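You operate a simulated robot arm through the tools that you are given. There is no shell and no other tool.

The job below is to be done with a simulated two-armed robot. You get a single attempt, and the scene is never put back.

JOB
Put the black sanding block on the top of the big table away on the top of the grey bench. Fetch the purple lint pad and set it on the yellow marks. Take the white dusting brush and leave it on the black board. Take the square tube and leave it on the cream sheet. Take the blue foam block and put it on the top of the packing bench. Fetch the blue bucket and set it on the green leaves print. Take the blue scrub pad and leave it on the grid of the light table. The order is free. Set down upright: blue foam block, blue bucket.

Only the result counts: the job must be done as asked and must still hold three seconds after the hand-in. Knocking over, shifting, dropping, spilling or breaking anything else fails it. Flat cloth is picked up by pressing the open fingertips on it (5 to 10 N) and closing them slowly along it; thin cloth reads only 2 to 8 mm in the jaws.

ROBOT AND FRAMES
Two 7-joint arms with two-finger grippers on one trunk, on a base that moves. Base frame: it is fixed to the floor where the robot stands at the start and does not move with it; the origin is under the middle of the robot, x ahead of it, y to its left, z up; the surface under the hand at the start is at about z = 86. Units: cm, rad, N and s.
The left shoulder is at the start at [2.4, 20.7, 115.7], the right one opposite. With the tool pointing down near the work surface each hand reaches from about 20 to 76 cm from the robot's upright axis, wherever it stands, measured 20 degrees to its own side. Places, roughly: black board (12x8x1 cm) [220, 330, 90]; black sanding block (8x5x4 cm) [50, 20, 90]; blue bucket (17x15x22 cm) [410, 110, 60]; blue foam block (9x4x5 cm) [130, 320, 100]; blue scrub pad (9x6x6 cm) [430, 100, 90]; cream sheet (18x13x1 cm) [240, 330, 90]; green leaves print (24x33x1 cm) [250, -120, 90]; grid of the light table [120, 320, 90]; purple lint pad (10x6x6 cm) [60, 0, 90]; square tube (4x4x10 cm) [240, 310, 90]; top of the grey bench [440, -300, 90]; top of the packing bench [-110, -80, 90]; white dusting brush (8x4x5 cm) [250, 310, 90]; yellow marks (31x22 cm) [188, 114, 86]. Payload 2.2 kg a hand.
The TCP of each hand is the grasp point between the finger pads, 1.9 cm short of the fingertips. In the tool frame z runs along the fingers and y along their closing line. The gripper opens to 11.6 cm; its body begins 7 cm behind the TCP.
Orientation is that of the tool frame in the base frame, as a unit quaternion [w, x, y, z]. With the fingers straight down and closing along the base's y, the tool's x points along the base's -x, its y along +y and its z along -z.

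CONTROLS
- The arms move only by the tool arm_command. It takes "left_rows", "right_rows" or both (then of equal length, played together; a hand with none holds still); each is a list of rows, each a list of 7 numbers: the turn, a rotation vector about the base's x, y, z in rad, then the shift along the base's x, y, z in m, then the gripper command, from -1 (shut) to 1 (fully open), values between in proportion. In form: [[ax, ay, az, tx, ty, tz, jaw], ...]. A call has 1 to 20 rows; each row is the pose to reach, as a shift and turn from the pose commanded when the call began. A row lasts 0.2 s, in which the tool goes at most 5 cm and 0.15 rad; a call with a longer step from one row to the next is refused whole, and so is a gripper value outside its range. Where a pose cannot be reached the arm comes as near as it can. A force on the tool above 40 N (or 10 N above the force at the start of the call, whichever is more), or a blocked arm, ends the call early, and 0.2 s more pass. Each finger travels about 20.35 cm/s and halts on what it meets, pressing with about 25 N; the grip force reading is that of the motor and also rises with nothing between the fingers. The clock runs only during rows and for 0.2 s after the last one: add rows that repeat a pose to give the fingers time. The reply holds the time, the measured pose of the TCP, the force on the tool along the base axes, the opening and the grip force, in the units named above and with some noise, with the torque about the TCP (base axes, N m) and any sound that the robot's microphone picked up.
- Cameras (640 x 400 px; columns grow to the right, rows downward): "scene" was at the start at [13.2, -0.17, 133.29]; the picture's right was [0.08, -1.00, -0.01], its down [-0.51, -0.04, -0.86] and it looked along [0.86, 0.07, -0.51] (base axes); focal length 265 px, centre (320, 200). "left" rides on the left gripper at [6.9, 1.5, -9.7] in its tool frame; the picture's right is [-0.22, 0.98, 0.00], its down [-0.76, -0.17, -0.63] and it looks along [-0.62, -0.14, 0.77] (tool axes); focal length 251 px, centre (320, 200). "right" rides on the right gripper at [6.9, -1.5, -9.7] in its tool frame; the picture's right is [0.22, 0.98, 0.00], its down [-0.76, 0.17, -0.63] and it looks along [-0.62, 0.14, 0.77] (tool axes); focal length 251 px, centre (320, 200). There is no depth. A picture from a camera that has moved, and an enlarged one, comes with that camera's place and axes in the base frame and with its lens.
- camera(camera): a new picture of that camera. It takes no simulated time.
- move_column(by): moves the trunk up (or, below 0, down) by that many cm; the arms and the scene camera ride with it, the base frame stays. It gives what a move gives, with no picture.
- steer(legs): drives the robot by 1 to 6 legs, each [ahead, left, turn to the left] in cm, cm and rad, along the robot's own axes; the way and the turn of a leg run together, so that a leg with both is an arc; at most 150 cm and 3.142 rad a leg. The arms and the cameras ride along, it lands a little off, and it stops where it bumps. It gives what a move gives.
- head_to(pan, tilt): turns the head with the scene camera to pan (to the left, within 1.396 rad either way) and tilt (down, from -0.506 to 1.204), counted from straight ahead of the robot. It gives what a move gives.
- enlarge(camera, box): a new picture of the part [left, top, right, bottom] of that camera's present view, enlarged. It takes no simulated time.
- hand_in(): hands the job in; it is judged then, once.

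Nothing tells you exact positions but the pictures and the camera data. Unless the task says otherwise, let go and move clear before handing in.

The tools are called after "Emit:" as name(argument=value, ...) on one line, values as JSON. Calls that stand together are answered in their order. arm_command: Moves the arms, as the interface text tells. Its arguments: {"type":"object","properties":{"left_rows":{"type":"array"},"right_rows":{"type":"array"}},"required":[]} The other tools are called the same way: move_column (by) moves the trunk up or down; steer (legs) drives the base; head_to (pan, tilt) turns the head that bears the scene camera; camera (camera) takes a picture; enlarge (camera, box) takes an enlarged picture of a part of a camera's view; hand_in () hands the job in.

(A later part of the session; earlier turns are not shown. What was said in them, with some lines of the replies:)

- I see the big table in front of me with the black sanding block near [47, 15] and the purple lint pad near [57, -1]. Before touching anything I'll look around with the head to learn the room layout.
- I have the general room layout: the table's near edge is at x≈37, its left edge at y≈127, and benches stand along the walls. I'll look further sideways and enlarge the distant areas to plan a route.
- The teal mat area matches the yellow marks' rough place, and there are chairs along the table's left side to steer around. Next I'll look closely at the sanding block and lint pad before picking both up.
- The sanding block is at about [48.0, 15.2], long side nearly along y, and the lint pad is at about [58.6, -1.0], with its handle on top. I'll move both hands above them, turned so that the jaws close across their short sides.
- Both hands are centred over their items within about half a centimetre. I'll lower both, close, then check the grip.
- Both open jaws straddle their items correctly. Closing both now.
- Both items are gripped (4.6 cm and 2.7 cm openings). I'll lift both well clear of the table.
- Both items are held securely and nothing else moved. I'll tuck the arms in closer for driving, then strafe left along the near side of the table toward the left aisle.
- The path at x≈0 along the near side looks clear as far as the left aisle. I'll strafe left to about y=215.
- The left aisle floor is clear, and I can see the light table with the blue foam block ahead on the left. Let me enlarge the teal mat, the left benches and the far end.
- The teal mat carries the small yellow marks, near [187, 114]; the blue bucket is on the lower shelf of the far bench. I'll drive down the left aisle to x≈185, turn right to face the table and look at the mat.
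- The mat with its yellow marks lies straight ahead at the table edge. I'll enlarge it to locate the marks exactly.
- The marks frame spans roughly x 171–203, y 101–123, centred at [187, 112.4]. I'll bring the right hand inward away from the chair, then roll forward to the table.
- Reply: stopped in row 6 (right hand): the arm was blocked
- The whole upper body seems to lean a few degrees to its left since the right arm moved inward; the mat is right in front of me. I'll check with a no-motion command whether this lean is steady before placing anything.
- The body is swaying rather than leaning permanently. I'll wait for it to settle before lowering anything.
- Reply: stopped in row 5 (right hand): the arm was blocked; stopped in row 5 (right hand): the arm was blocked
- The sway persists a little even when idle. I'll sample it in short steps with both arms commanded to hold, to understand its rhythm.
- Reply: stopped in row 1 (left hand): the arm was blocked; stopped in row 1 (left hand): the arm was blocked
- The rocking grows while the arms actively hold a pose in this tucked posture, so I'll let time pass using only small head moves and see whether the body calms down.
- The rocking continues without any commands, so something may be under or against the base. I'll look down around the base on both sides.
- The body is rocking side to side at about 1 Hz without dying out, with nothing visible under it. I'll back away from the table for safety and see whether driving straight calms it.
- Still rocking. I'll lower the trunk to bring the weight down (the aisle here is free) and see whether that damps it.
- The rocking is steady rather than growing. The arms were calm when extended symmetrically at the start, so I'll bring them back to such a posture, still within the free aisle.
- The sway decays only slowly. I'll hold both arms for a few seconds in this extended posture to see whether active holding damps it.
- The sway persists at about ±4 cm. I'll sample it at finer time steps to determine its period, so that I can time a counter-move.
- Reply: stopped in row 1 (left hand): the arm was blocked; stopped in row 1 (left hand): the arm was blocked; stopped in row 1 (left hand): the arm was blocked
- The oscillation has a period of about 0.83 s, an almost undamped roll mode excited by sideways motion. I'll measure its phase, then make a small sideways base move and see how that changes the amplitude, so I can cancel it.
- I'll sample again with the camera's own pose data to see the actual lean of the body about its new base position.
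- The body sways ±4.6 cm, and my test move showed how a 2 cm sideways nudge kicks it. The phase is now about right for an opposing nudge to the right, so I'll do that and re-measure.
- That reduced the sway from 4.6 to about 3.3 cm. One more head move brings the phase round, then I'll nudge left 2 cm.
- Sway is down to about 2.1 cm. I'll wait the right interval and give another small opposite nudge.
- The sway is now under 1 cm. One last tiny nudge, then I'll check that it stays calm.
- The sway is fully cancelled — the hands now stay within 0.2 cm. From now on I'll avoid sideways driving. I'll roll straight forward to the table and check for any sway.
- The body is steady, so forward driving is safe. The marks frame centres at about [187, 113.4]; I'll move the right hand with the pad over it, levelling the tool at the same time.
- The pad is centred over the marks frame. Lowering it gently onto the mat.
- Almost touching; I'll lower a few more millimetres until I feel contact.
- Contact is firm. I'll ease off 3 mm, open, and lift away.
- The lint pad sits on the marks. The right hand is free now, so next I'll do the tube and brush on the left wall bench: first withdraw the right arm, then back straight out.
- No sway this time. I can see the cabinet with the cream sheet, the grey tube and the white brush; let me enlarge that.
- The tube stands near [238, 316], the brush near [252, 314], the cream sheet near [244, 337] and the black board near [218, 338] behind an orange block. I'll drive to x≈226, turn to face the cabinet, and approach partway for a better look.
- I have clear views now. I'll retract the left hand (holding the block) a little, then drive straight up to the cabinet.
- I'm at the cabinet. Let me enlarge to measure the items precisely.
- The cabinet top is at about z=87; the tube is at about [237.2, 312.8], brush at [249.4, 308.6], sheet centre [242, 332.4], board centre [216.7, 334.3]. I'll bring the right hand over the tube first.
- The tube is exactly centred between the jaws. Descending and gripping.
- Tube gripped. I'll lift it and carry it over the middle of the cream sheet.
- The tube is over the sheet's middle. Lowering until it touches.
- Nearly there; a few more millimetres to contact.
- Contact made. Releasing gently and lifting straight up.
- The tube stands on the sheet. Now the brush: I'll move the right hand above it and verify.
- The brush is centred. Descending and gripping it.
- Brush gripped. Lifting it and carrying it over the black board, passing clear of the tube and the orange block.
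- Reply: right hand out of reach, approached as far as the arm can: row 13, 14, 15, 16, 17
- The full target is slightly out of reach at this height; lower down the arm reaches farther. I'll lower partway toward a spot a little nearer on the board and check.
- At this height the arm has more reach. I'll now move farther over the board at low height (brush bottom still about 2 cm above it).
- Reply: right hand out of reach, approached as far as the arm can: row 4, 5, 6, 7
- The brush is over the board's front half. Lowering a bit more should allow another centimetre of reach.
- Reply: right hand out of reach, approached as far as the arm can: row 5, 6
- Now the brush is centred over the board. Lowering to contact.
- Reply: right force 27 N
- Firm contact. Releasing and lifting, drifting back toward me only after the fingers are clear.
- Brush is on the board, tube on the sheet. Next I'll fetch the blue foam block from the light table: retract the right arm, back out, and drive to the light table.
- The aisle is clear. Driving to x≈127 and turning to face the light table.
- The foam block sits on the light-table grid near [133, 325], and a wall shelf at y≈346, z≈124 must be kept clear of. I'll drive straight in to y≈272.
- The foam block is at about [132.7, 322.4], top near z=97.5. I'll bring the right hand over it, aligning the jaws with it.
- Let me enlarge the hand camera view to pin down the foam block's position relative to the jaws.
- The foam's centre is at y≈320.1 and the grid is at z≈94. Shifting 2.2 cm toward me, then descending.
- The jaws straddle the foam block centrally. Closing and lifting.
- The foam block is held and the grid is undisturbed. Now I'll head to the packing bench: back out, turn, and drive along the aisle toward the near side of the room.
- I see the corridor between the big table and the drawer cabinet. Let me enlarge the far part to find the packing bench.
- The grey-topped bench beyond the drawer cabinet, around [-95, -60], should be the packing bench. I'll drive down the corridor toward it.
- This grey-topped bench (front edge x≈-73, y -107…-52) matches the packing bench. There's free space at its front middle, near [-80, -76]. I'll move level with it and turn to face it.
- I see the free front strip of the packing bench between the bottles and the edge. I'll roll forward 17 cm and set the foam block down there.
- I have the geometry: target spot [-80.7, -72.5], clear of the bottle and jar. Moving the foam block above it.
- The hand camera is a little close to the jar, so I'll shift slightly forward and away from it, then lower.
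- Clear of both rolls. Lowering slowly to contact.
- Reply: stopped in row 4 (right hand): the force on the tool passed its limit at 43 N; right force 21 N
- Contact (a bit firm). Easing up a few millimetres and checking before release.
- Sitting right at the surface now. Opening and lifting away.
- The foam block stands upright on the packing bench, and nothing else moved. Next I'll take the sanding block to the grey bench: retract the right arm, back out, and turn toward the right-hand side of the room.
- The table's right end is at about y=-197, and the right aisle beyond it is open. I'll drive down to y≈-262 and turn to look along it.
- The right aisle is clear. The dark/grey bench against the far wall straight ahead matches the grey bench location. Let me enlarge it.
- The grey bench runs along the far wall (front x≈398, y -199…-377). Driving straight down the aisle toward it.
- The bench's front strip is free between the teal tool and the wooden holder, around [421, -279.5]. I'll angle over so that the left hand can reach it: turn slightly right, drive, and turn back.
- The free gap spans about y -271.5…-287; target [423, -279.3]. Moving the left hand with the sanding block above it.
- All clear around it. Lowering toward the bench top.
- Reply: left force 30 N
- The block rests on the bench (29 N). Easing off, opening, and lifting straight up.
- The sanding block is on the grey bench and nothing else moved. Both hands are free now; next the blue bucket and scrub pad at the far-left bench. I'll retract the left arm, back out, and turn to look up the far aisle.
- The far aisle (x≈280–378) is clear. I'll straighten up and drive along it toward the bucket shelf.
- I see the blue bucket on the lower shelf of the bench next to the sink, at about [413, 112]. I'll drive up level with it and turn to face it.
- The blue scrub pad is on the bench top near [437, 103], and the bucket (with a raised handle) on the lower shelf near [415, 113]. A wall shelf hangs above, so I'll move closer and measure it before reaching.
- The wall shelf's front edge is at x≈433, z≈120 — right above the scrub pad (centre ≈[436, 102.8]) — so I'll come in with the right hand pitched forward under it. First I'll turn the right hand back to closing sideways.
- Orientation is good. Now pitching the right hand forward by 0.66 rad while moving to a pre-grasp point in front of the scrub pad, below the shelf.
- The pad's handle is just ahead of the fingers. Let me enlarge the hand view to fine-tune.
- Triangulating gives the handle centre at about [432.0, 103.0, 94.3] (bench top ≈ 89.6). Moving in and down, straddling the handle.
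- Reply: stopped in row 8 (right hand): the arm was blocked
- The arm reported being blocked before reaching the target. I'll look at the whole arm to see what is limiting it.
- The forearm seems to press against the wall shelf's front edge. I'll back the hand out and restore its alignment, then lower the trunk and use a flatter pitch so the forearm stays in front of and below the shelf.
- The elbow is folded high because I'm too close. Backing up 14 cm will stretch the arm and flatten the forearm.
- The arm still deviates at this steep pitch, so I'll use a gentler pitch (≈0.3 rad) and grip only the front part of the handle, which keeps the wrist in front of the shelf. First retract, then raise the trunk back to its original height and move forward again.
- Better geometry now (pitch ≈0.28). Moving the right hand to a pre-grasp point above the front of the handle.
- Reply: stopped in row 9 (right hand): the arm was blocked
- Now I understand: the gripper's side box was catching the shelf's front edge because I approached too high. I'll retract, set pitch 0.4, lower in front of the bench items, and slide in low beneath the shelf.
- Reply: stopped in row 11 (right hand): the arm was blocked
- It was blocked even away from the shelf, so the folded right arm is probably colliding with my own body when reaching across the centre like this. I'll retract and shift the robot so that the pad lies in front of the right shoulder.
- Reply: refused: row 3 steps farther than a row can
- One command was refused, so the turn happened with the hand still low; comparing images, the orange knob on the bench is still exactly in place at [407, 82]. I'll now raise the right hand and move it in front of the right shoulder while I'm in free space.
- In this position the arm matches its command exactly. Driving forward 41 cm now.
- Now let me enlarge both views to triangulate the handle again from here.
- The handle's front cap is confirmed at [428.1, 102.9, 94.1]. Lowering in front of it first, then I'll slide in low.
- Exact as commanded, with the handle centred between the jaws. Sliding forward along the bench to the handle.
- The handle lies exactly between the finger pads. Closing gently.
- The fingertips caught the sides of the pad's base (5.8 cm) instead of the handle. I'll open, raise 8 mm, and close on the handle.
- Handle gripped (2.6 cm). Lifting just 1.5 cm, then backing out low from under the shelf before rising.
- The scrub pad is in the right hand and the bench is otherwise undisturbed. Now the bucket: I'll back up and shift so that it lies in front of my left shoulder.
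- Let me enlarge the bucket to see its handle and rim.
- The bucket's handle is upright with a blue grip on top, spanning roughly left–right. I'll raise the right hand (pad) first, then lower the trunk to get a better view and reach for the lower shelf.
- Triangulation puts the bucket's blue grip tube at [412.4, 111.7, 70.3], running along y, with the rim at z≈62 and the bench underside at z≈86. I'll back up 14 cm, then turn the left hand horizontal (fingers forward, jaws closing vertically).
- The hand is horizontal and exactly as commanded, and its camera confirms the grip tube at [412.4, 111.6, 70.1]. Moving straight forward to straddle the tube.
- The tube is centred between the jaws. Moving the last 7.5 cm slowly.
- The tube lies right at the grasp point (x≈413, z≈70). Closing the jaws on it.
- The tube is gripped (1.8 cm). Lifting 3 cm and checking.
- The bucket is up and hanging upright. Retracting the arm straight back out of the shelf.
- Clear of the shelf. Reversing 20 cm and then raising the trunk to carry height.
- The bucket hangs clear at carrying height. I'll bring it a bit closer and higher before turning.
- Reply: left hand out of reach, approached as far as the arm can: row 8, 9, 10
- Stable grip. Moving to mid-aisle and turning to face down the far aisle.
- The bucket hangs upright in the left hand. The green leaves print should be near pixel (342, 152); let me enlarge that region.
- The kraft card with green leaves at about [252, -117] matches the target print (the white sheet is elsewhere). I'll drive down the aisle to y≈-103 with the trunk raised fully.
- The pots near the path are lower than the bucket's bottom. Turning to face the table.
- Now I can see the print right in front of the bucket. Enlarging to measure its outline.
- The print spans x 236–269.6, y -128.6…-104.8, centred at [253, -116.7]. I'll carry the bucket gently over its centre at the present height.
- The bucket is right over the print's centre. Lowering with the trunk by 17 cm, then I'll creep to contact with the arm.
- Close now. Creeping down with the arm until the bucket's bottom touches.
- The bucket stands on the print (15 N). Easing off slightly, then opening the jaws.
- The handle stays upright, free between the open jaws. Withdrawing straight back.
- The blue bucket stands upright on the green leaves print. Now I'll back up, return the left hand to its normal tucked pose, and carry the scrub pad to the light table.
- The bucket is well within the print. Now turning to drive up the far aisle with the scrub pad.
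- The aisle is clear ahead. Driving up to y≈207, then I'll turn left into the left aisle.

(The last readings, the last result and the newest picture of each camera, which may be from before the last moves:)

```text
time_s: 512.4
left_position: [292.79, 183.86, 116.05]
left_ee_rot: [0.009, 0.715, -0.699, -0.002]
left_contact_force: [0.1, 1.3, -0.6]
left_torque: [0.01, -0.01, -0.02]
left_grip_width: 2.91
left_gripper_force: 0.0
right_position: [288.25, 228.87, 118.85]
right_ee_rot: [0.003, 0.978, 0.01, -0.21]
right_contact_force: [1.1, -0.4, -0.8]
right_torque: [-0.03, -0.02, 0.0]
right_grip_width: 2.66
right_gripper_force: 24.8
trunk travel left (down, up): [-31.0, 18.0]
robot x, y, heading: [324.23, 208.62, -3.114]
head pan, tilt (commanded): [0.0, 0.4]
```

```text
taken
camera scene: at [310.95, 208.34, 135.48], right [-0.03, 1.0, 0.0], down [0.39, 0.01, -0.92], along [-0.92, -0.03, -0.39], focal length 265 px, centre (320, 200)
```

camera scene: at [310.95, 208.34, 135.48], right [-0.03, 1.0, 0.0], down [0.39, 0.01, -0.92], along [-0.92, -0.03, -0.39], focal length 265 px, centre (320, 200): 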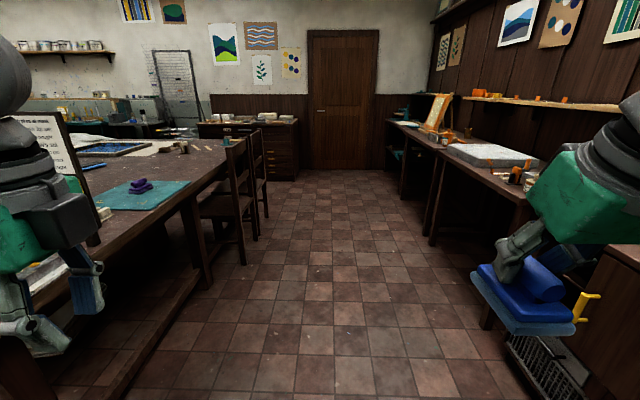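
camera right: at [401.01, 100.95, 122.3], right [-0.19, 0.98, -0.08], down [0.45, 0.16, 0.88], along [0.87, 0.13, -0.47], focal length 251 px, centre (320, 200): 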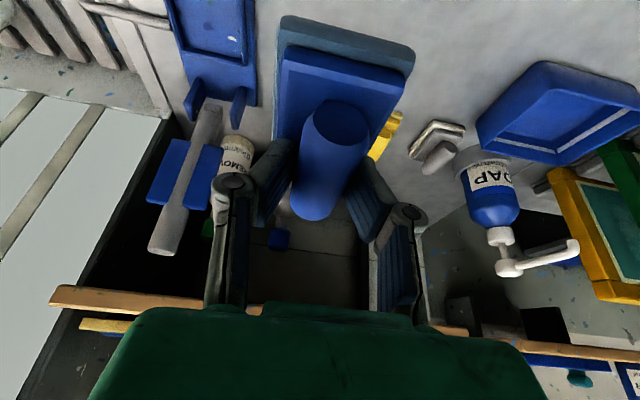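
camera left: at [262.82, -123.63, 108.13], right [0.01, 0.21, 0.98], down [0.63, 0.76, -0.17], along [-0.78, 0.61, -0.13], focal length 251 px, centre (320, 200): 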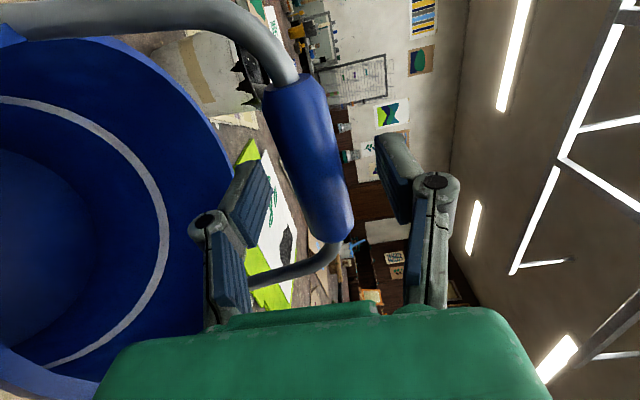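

The left aisle is clear. Driving along it to the light table.

Emit:
steer(legs=[[150, 0, -0.03], [69, 0, 0]])

Emit:
steer(legs=[[0, 0, -1.57]])

Emit:
head_to(pan=0.0, tilt=0.5)

Emit:
camera(camera="scene")

```text
time_s: 523.2
left_position: [74.0, 185.53, 116.05]
left_ee_rot: [-0.01, -0.701, 0.714, 0.003]
left_contact_force: [0.2, 0.7, 0.7]
left_torque: [0.02, 0.0, -0.01]
left_grip_width: 2.88
left_gripper_force: 0.0
right_position: [71.05, 230.84, 118.81]
right_ee_rot: [-0.001, 0.978, -0.01, -0.208]
right_contact_force: [0.1, 0.6, -1.0]
right_torque: [0.02, -0.02, 0.0]
right_grip_width: 2.63
right_gripper_force: 24.8
trunk travel left (down, up): [-31.0, 18.0]
robot x, y, heading: [106.66, 209.04, 3.129]
head pan, tilt (commanded): [0.0, 0.4]
```

```text
time_s: 527.4
left_position: [83.22, 241.41, 115.97]
left_ee_rot: [-0.006, 0.013, 1.0, 0.01]
left_contact_force: [-0.4, -0.4, -0.6]
left_torque: [0.0, -0.02, 0.01]
left_grip_width: 2.91
left_gripper_force: 0.0
right_position: [128.33, 243.99, 118.63]
right_ee_rot: [0.148, -0.682, 0.701, 0.146]
right_contact_force: [-0.1, 0.1, -0.3]
right_torque: [0.02, -0.01, 0.02]
right_grip_width: 2.65
right_gripper_force: 25.4
trunk travel left (down, up): [-31.0, 18.0]
robot x, y, heading: [106.58, 208.92, 1.549]
head pan, tilt (commanded): [0.0, 0.4]
```

```text
time_s: 528.1
left_position: [83.21, 241.37, 116.2]
left_ee_rot: [-0.005, 0.013, 1.0, 0.009]
left_contact_force: [-0.8, -0.5, 0.4]
left_torque: [0.02, -0.03, 0.02]
left_grip_width: 2.91
left_gripper_force: 0.2
right_position: [128.32, 243.82, 118.62]
right_ee_rot: [0.147, -0.682, 0.702, 0.144]
right_contact_force: [-1.2, 0.1, -0.7]
right_torque: [0.0, 0.0, 0.04]
right_grip_width: 2.63
right_gripper_force: 25.1
trunk travel left (down, up): [-31.0, 18.0]
robot x, y, heading: [106.44, 209.0, 1.549]
head pan, tilt (commanded): [0.0, 0.499]
```

```text
taken
camera scene: at [106.52, 222.25, 134.57], right [1.0, -0.02, 0.0], down [-0.01, -0.48, -0.88], along [0.02, 0.88, -0.48], focal length 265 px, centre (320, 200)
```

scene: 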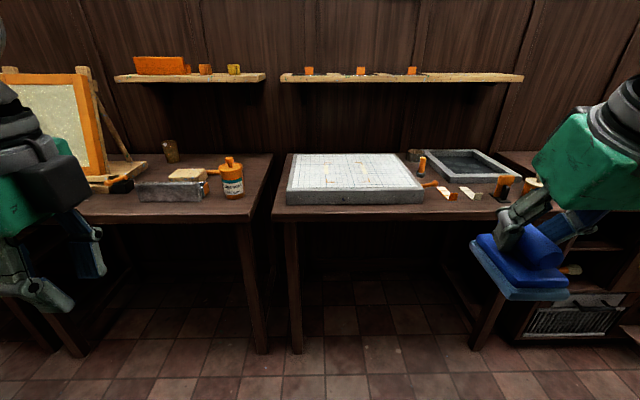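

The light table is straight ahead, slightly right. Driving in to y≈266.

Emit:
steer(legs=[[57, 0, 0]])

Emit:
head_to(pan=-0.25, tilt=0.8)

Emit:
camera(camera="scene")

Emit:
camera(camera="right")

```text
time_s: 531.3
left_position: [84.01, 298.36, 116.1]
left_ee_rot: [-0.005, 0.011, 1.0, 0.009]
left_contact_force: [-0.3, 0.0, -0.2]
left_torque: [-0.02, 0.0, 0.02]
left_grip_width: 2.89
left_gripper_force: 0.3
right_position: [129.12, 300.92, 118.58]
right_ee_rot: [0.147, -0.684, 0.7, 0.146]
right_contact_force: [-0.2, 0.8, -0.7]
right_torque: [-0.01, -0.05, 0.03]
right_grip_width: 2.64
right_gripper_force: 25.1
trunk travel left (down, up): [-31.0, 18.0]
robot x, y, heading: [107.36, 266.34, 1.554]
head pan, tilt (commanded): [0.0, 0.499]
```

```text
time_s: 532.1
left_position: [84.04, 298.31, 116.14]
left_ee_rot: [-0.005, 0.012, 1.0, 0.01]
left_contact_force: [1.0, 0.5, -0.6]
left_torque: [0.01, -0.03, -0.02]
left_grip_width: 2.89
left_gripper_force: 0.1
right_position: [129.19, 301.02, 118.59]
right_ee_rot: [0.146, -0.684, 0.7, 0.145]
right_contact_force: [-0.7, -0.2, -0.3]
right_torque: [-0.01, -0.01, -0.01]
right_grip_width: 2.66
right_gripper_force: 25.2
trunk travel left (down, up): [-31.0, 18.0]
robot x, y, heading: [107.18, 266.0, 1.558]
head pan, tilt (commanded): [-0.25, 0.799]
```

```text
taken
camera scene: at [109.43, 278.03, 131.98], right [0.97, -0.26, 0.0], down [-0.19, -0.69, -0.7], along [0.18, 0.67, -0.72], focal length 265 px, centre (320, 200)
```

scene: 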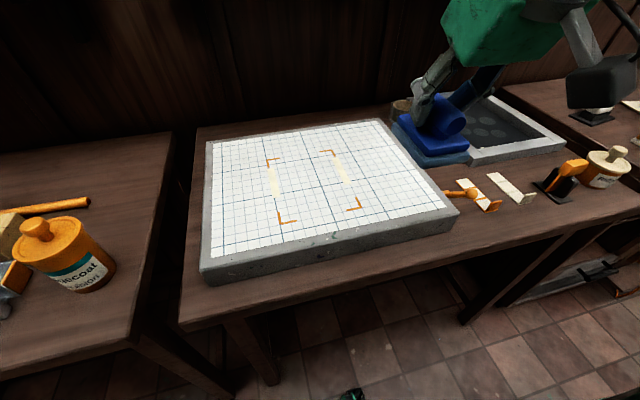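

```text
taken
camera right: at [130.58, 290.75, 124.64], right [-0.98, -0.17, -0.08], down [-0.15, 0.44, 0.88], along [-0.12, 0.88, -0.46], focal length 251 px, centre (320, 200)
```

right: 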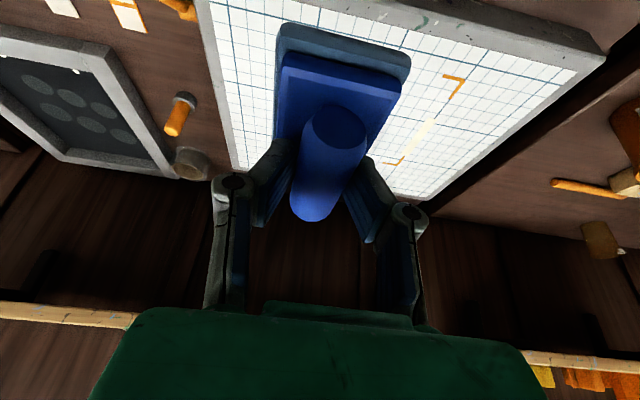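

The grid spans x 98–142.5, y 305.5–339. I'll set the pad where the foam block was, at about [133, 320]. Moving above it, keeping the same tool pitch so the pad stays level.

Emit:
arm_command(right_rows=[[0, 0, 0, 0.003, 0.012, 0, -1], [0, 0, 0, 0.008, 0.035, -0.005, -1], [0, 0, 0, 0.014, 0.065, -0.02, -1], [0, 0, 0, 0.02, 0.095, -0.04, -1], [0, 0, 0, 0.026, 0.125, -0.065, -1], [0, 0, 0, 0.032, 0.15, -0.09, -1], [0, 0, 0, 0.036, 0.168, -0.115, -1], [0, 0, 0, 0.038, 0.176, -0.135, -1], [0, 0, 0, 0.038, 0.176, -0.15, -1], [0, 0, 0, 0.038, 0.176, -0.15, -1]])

Emit:
camera(camera="scene")

Emit:
camera(camera="right")

```text
time_s: 534.3
left_position: [83.96, 298.23, 116.21]
left_ee_rot: [-0.005, 0.012, 1.0, 0.01]
left_contact_force: [-0.1, -0.2, 0.5]
left_torque: [-0.01, 0.02, 0.01]
left_grip_width: 2.89
left_gripper_force: 0.0
right_position: [132.97, 318.66, 103.69]
right_ee_rot: [0.148, -0.684, 0.7, 0.145]
right_contact_force: [-0.3, -0.4, 0.0]
right_torque: [0.0, 0.01, 0.01]
right_grip_width: 2.62
right_gripper_force: 25.1
trunk travel left (down, up): [-31.0, 18.0]
robot x, y, heading: [107.38, 266.09, 1.552]
head pan, tilt (commanded): [-0.25, 0.799]
```

```text
taken
camera scene: at [109.36, 278.15, 131.97], right [0.97, -0.26, 0.0], down [-0.19, -0.69, -0.7], along [0.18, 0.67, -0.72], focal length 265 px, centre (320, 200)
```

scene: 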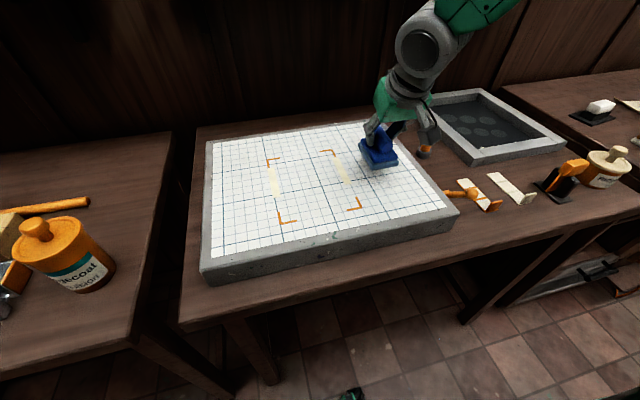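

```text
taken
camera right: at [134.28, 308.41, 109.61], right [-0.98, -0.17, -0.09], down [-0.15, 0.44, 0.89], along [-0.12, 0.88, -0.46], focal length 251 px, centre (320, 200)
```

right: 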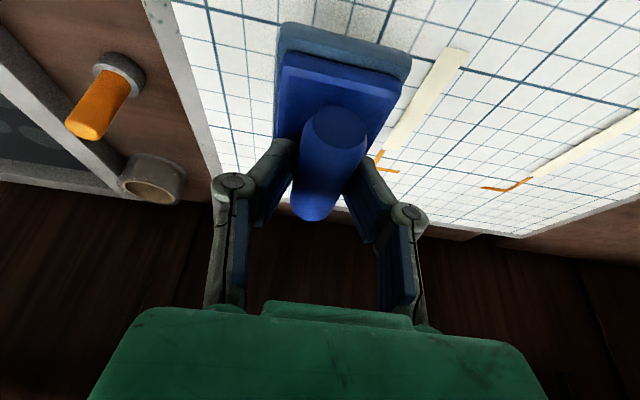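

The pad is over free grid area. Lowering to contact.

Emit:
arm_command(right_rows=[[0, 0, 0, 0, 0, -0.01, -1], [0, 0, 0, 0, 0, -0.02, -1], [0, 0, 0, 0, 0, -0.028, -1], [0, 0, 0, 0, 0, -0.033, -1], [0, 0, 0, 0, 0, -0.036, -1]])

Emit:
enlarge(camera="scene", box=[300, 90, 460, 190])

```text
time_s: 535.5
left_position: [83.83, 298.24, 116.04]
left_ee_rot: [-0.005, 0.011, 1.0, 0.011]
left_contact_force: [-0.4, -0.9, 0.1]
left_torque: [-0.01, -0.03, 0.0]
left_grip_width: 2.9
left_gripper_force: 0.1
right_position: [132.94, 318.61, 100.01]
right_ee_rot: [0.148, -0.684, 0.7, 0.145]
right_contact_force: [0.3, -0.1, -0.7]
right_torque: [-0.01, 0.01, 0.02]
right_grip_width: 2.64
right_gripper_force: 24.5
trunk travel left (down, up): [-31.0, 18.0]
robot x, y, heading: [107.05, 266.19, 1.554]
head pan, tilt (commanded): [-0.25, 0.799]
```

```text
4.00 times, centred on (380, 140) of scene
camera zoom: at [109.33, 278.17, 131.97], right [0.97, -0.26, 0.0], down [-0.19, -0.69, -0.7], along [0.18, 0.67, -0.72], focal length 1061 px, centre (80, 440)
```

zoom: 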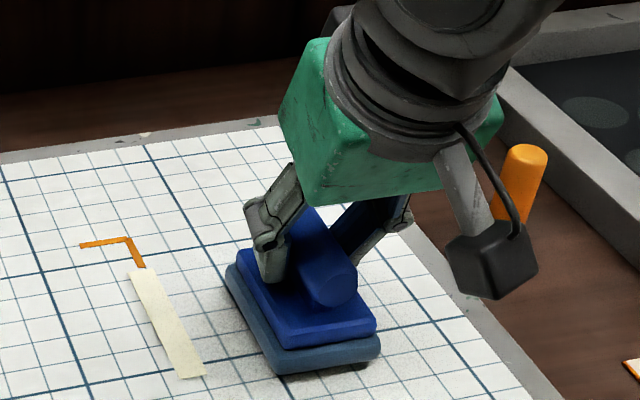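

Emit:
arm_command(right_rows=[[0, 0, 0, 0, 0, -0.003, -1], [0, 0, 0, 0, 0, -0.006, -1], [0, 0, 0, 0, 0, -0.008, -1]])

```text
time_s: 536.3
left_position: [83.94, 298.22, 116.08]
left_ee_rot: [-0.005, 0.012, 1.0, 0.01]
left_contact_force: [-0.2, 0.6, 0.3]
left_torque: [-0.01, 0.02, 0.01]
left_grip_width: 2.9
left_gripper_force: 0.1
right_position: [132.97, 318.52, 99.42]
right_ee_rot: [0.149, -0.683, 0.7, 0.147]
right_contact_force: [1.1, 0.4, 7.8]
right_torque: [-0.31, -0.08, 0.04]
right_grip_width: 2.65
right_gripper_force: 24.3
trunk travel left (down, up): [-31.0, 18.0]
robot x, y, heading: [107.52, 266.1, 1.552]
head pan, tilt (commanded): [-0.25, 0.799]
```

First edge contact (8 N). Pressing 2–3 mm more so it settles flat.

Emit:
arm_command(right_rows=[[0, 0, 0, 0, 0, -0.002, -1], [0, 0, 0, 0, 0, -0.003, -1], [0, 0, 0, 0, 0, -0.003, -1]])

Emit:
enlarge(camera="scene", box=[300, 90, 460, 190])

```text
time_s: 537.1
left_position: [83.78, 298.01, 116.16]
left_ee_rot: [-0.004, 0.011, 1.0, 0.012]
left_contact_force: [0.0, 0.5, -0.3]
left_torque: [0.03, -0.01, 0.02]
left_grip_width: 2.89
left_gripper_force: 0.0
right_position: [132.95, 318.66, 99.15]
right_ee_rot: [0.15, -0.683, 0.699, 0.147]
right_contact_force: [3.4, 2.9, 24.0]
right_torque: [0.27, -0.13, 0.0]
right_grip_width: 2.64
right_gripper_force: 25.2
trunk travel left (down, up): [-31.0, 18.0]
robot x, y, heading: [107.53, 266.19, 1.554]
head pan, tilt (commanded): [-0.25, 0.799]
```

```text
4.00 times, centred on (380, 140) of scene
camera zoom: at [109.29, 277.87, 132.02], right [0.97, -0.26, 0.0], down [-0.19, -0.69, -0.7], along [0.18, 0.67, -0.72], focal length 1061 px, centre (80, 440)
```

zoom: 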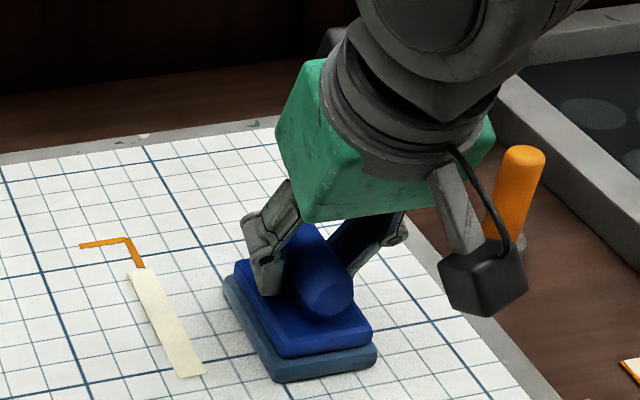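

The pad is flat on the grid. Easing off, opening, and withdrawing up and back.

Emit:
arm_command(right_rows=[[0, 0, 0, 0, 0, 0.003, -1], [0, 0, 0, 0, 0, 0.004, -0.5], [0, 0, 0, 0, 0, 0.004, -0.2], [0, 0, 0, 0, 0, 0.004, 0.1], [0, 0, 0, 0, 0, 0.006, 0.2], [0, 0, 0, 0, -0.005, 0.02, 0.2], [0, 0, 0, 0, -0.015, 0.05, 0.2], [0, 0, 0, 0, -0.03, 0.08, 0.2], [0, 0, 0, 0, -0.05, 0.12, 0.2], [0, 0, 0, 0, -0.08, 0.15, 0.2], [0, 0, 0, 0, -0.1, 0.17, 0.2], [0, 0, 0, 0, -0.1, 0.17, 0.2]])

Emit:
camera(camera="scene")

Emit:
enlarge(camera="scene", box=[280, 90, 480, 215])

```text
time_s: 539.7
left_position: [84.18, 298.23, 116.19]
left_ee_rot: [-0.006, 0.013, 1.0, 0.01]
left_contact_force: [0.3, 0.0, 0.1]
left_torque: [0.02, 0.03, -0.01]
left_grip_width: 2.89
left_gripper_force: 0.1
right_position: [133.25, 308.64, 116.17]
right_ee_rot: [0.148, -0.683, 0.701, 0.146]
right_contact_force: [-0.8, 0.0, 1.4]
right_torque: [0.02, 0.03, 0.01]
right_grip_width: 6.99
right_gripper_force: 0.1
trunk travel left (down, up): [-31.0, 18.0]
robot x, y, heading: [107.26, 266.06, 1.551]
head pan, tilt (commanded): [-0.25, 0.799]
```

```text
taken
camera scene: at [109.98, 278.04, 131.97], right [0.96, -0.26, 0.0], down [-0.19, -0.69, -0.69], along [0.18, 0.67, -0.72], focal length 265 px, centre (320, 200)
```

scene: 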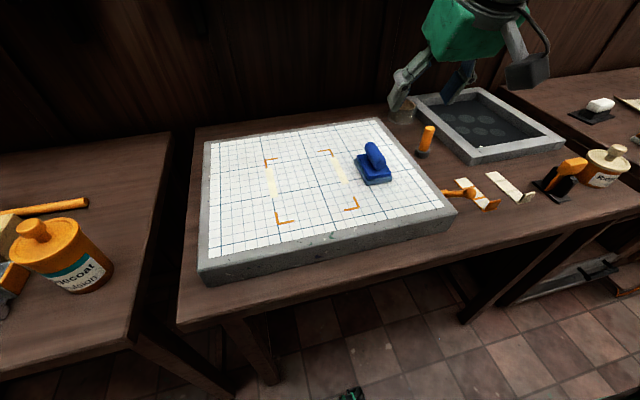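

```text
3.20 times, centred on (380, 152) of scene
camera zoom: at [109.98, 278.04, 131.97], right [0.96, -0.26, 0.0], down [-0.19, -0.69, -0.69], along [0.18, 0.67, -0.72], focal length 849 px, centre (128, 352)
```

zoom: 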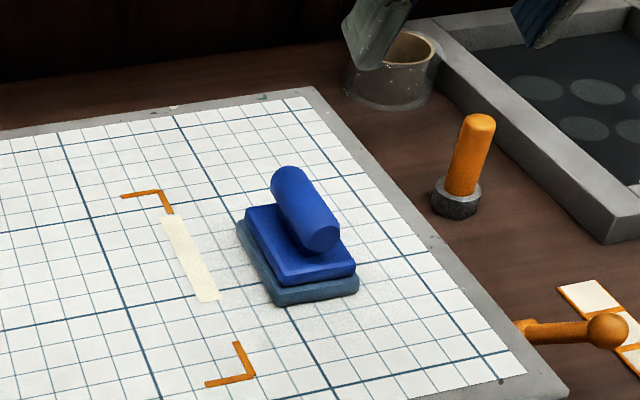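

The scrub pad lies flat on the grid; all seven items are in place. I'll back away clear of the bench and take a final look before handing in.

Emit:
steer(legs=[[-50, 0, 0]])

Emit:
head_to(pan=-0.6, tilt=0.5)

Emit:
camera(camera="scene")

Emit:
enlarge(camera="scene", box=[160, 90, 480, 290])

```text
time_s: 542.7
left_position: [82.41, 248.52, 115.95]
left_ee_rot: [-0.003, 0.009, 1.0, 0.01]
left_contact_force: [-0.1, 0.8, -0.3]
left_torque: [-0.04, -0.01, -0.02]
left_grip_width: 2.91
left_gripper_force: 0.0
right_position: [131.49, 259.29, 116.06]
right_ee_rot: [0.149, -0.686, 0.697, 0.144]
right_contact_force: [0.1, -0.5, -0.2]
right_torque: [0.02, -0.06, -0.03]
right_grip_width: 6.93
right_gripper_force: 0.1
trunk travel left (down, up): [-31.0, 18.0]
robot x, y, heading: [106.65, 216.41, 1.561]
head pan, tilt (commanded): [-0.25, 0.799]
```

```text
time_s: 543.5
left_position: [82.6, 248.23, 116.11]
left_ee_rot: [-0.004, 0.009, 1.0, 0.012]
left_contact_force: [-0.1, 0.2, 0.1]
left_torque: [0.01, 0.0, 0.0]
left_grip_width: 2.9
left_gripper_force: 0.1
right_position: [131.57, 259.02, 116.18]
right_ee_rot: [0.148, -0.685, 0.698, 0.146]
right_contact_force: [-0.6, 0.2, -0.5]
right_torque: [0.0, -0.02, -0.02]
right_grip_width: 6.98
right_gripper_force: 0.1
trunk travel left (down, up): [-31.0, 18.0]
robot x, y, heading: [106.54, 216.77, 1.563]
head pan, tilt (commanded): [-0.6, 0.499]
```

```text
taken
camera scene: at [111.35, 228.18, 134.58], right [0.82, -0.57, 0.0], down [-0.27, -0.39, -0.88], along [0.5, 0.72, -0.48], focal length 265 px, centre (320, 200)
```

scene: 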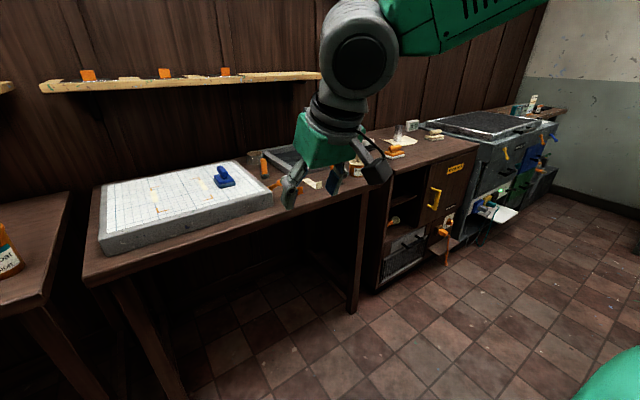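

```text
2.00 times, centred on (320, 190) of scene
camera zoom: at [111.35, 228.18, 134.58], right [0.82, -0.57, 0.0], down [-0.27, -0.39, -0.88], along [0.5, 0.72, -0.48], focal length 531 px, centre (320, 220)
```

zoom: 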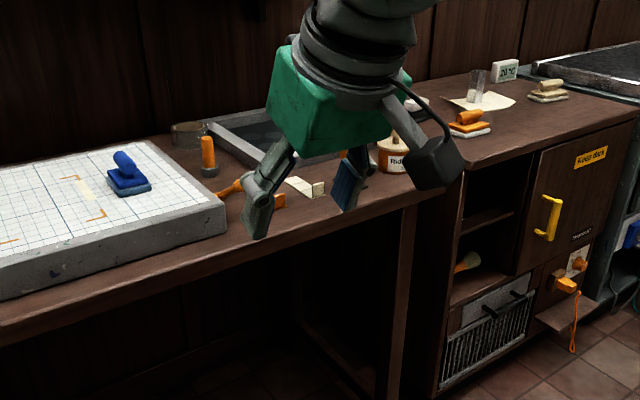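

The scrub pad is on the grid and the tube still stands on the cream sheet. Both hands are empty and clear, so I'm handing the job in.

Emit:
hand_in()

```text
The job is handed in.
```

I handed the job in with all seven items placed and both hands empty and clear. I haven't seen a verdict on the hand-in.

| Item | Where it is now |
|---|---|
| Black sanding block | On the grey bench, in the free space at the front |
| Purple lint pad | Centred inside the yellow marks on the teal mat |
| White dusting brush | On the black board |
| Square tube | Standing on the cream sheet |
| Blue foam block | Upright on the packing bench |
| Blue bucket | Upright on the green leaves print (the brown card with leaves) |
| Blue scrub pad | Flat on the grid of the light table |

I looked at each item right after letting it go. The final look from the light table still showed the tube and scrub pad in place, but my arm partly hid the brush. I did not go back to recheck the lint pad, foam block, sanding block or bucket.

Two moments carried some risk of disturbing other things:

- **Bench by the sink:** while I was reaching for the scrub pad, the right arm was blocked three times. It may have pressed against the wall shelf above the pad. On one turn the hand also swept low past the orange knob. I felt no contact, and the knob was in the same place in pictures before and after. The other items on the bench also looked undisturbed.
- **Swaying:** early on, the robot rocked from side to side near the big table. I stopped the rocking before putting anything down, and I saw no sign that it touched anything.
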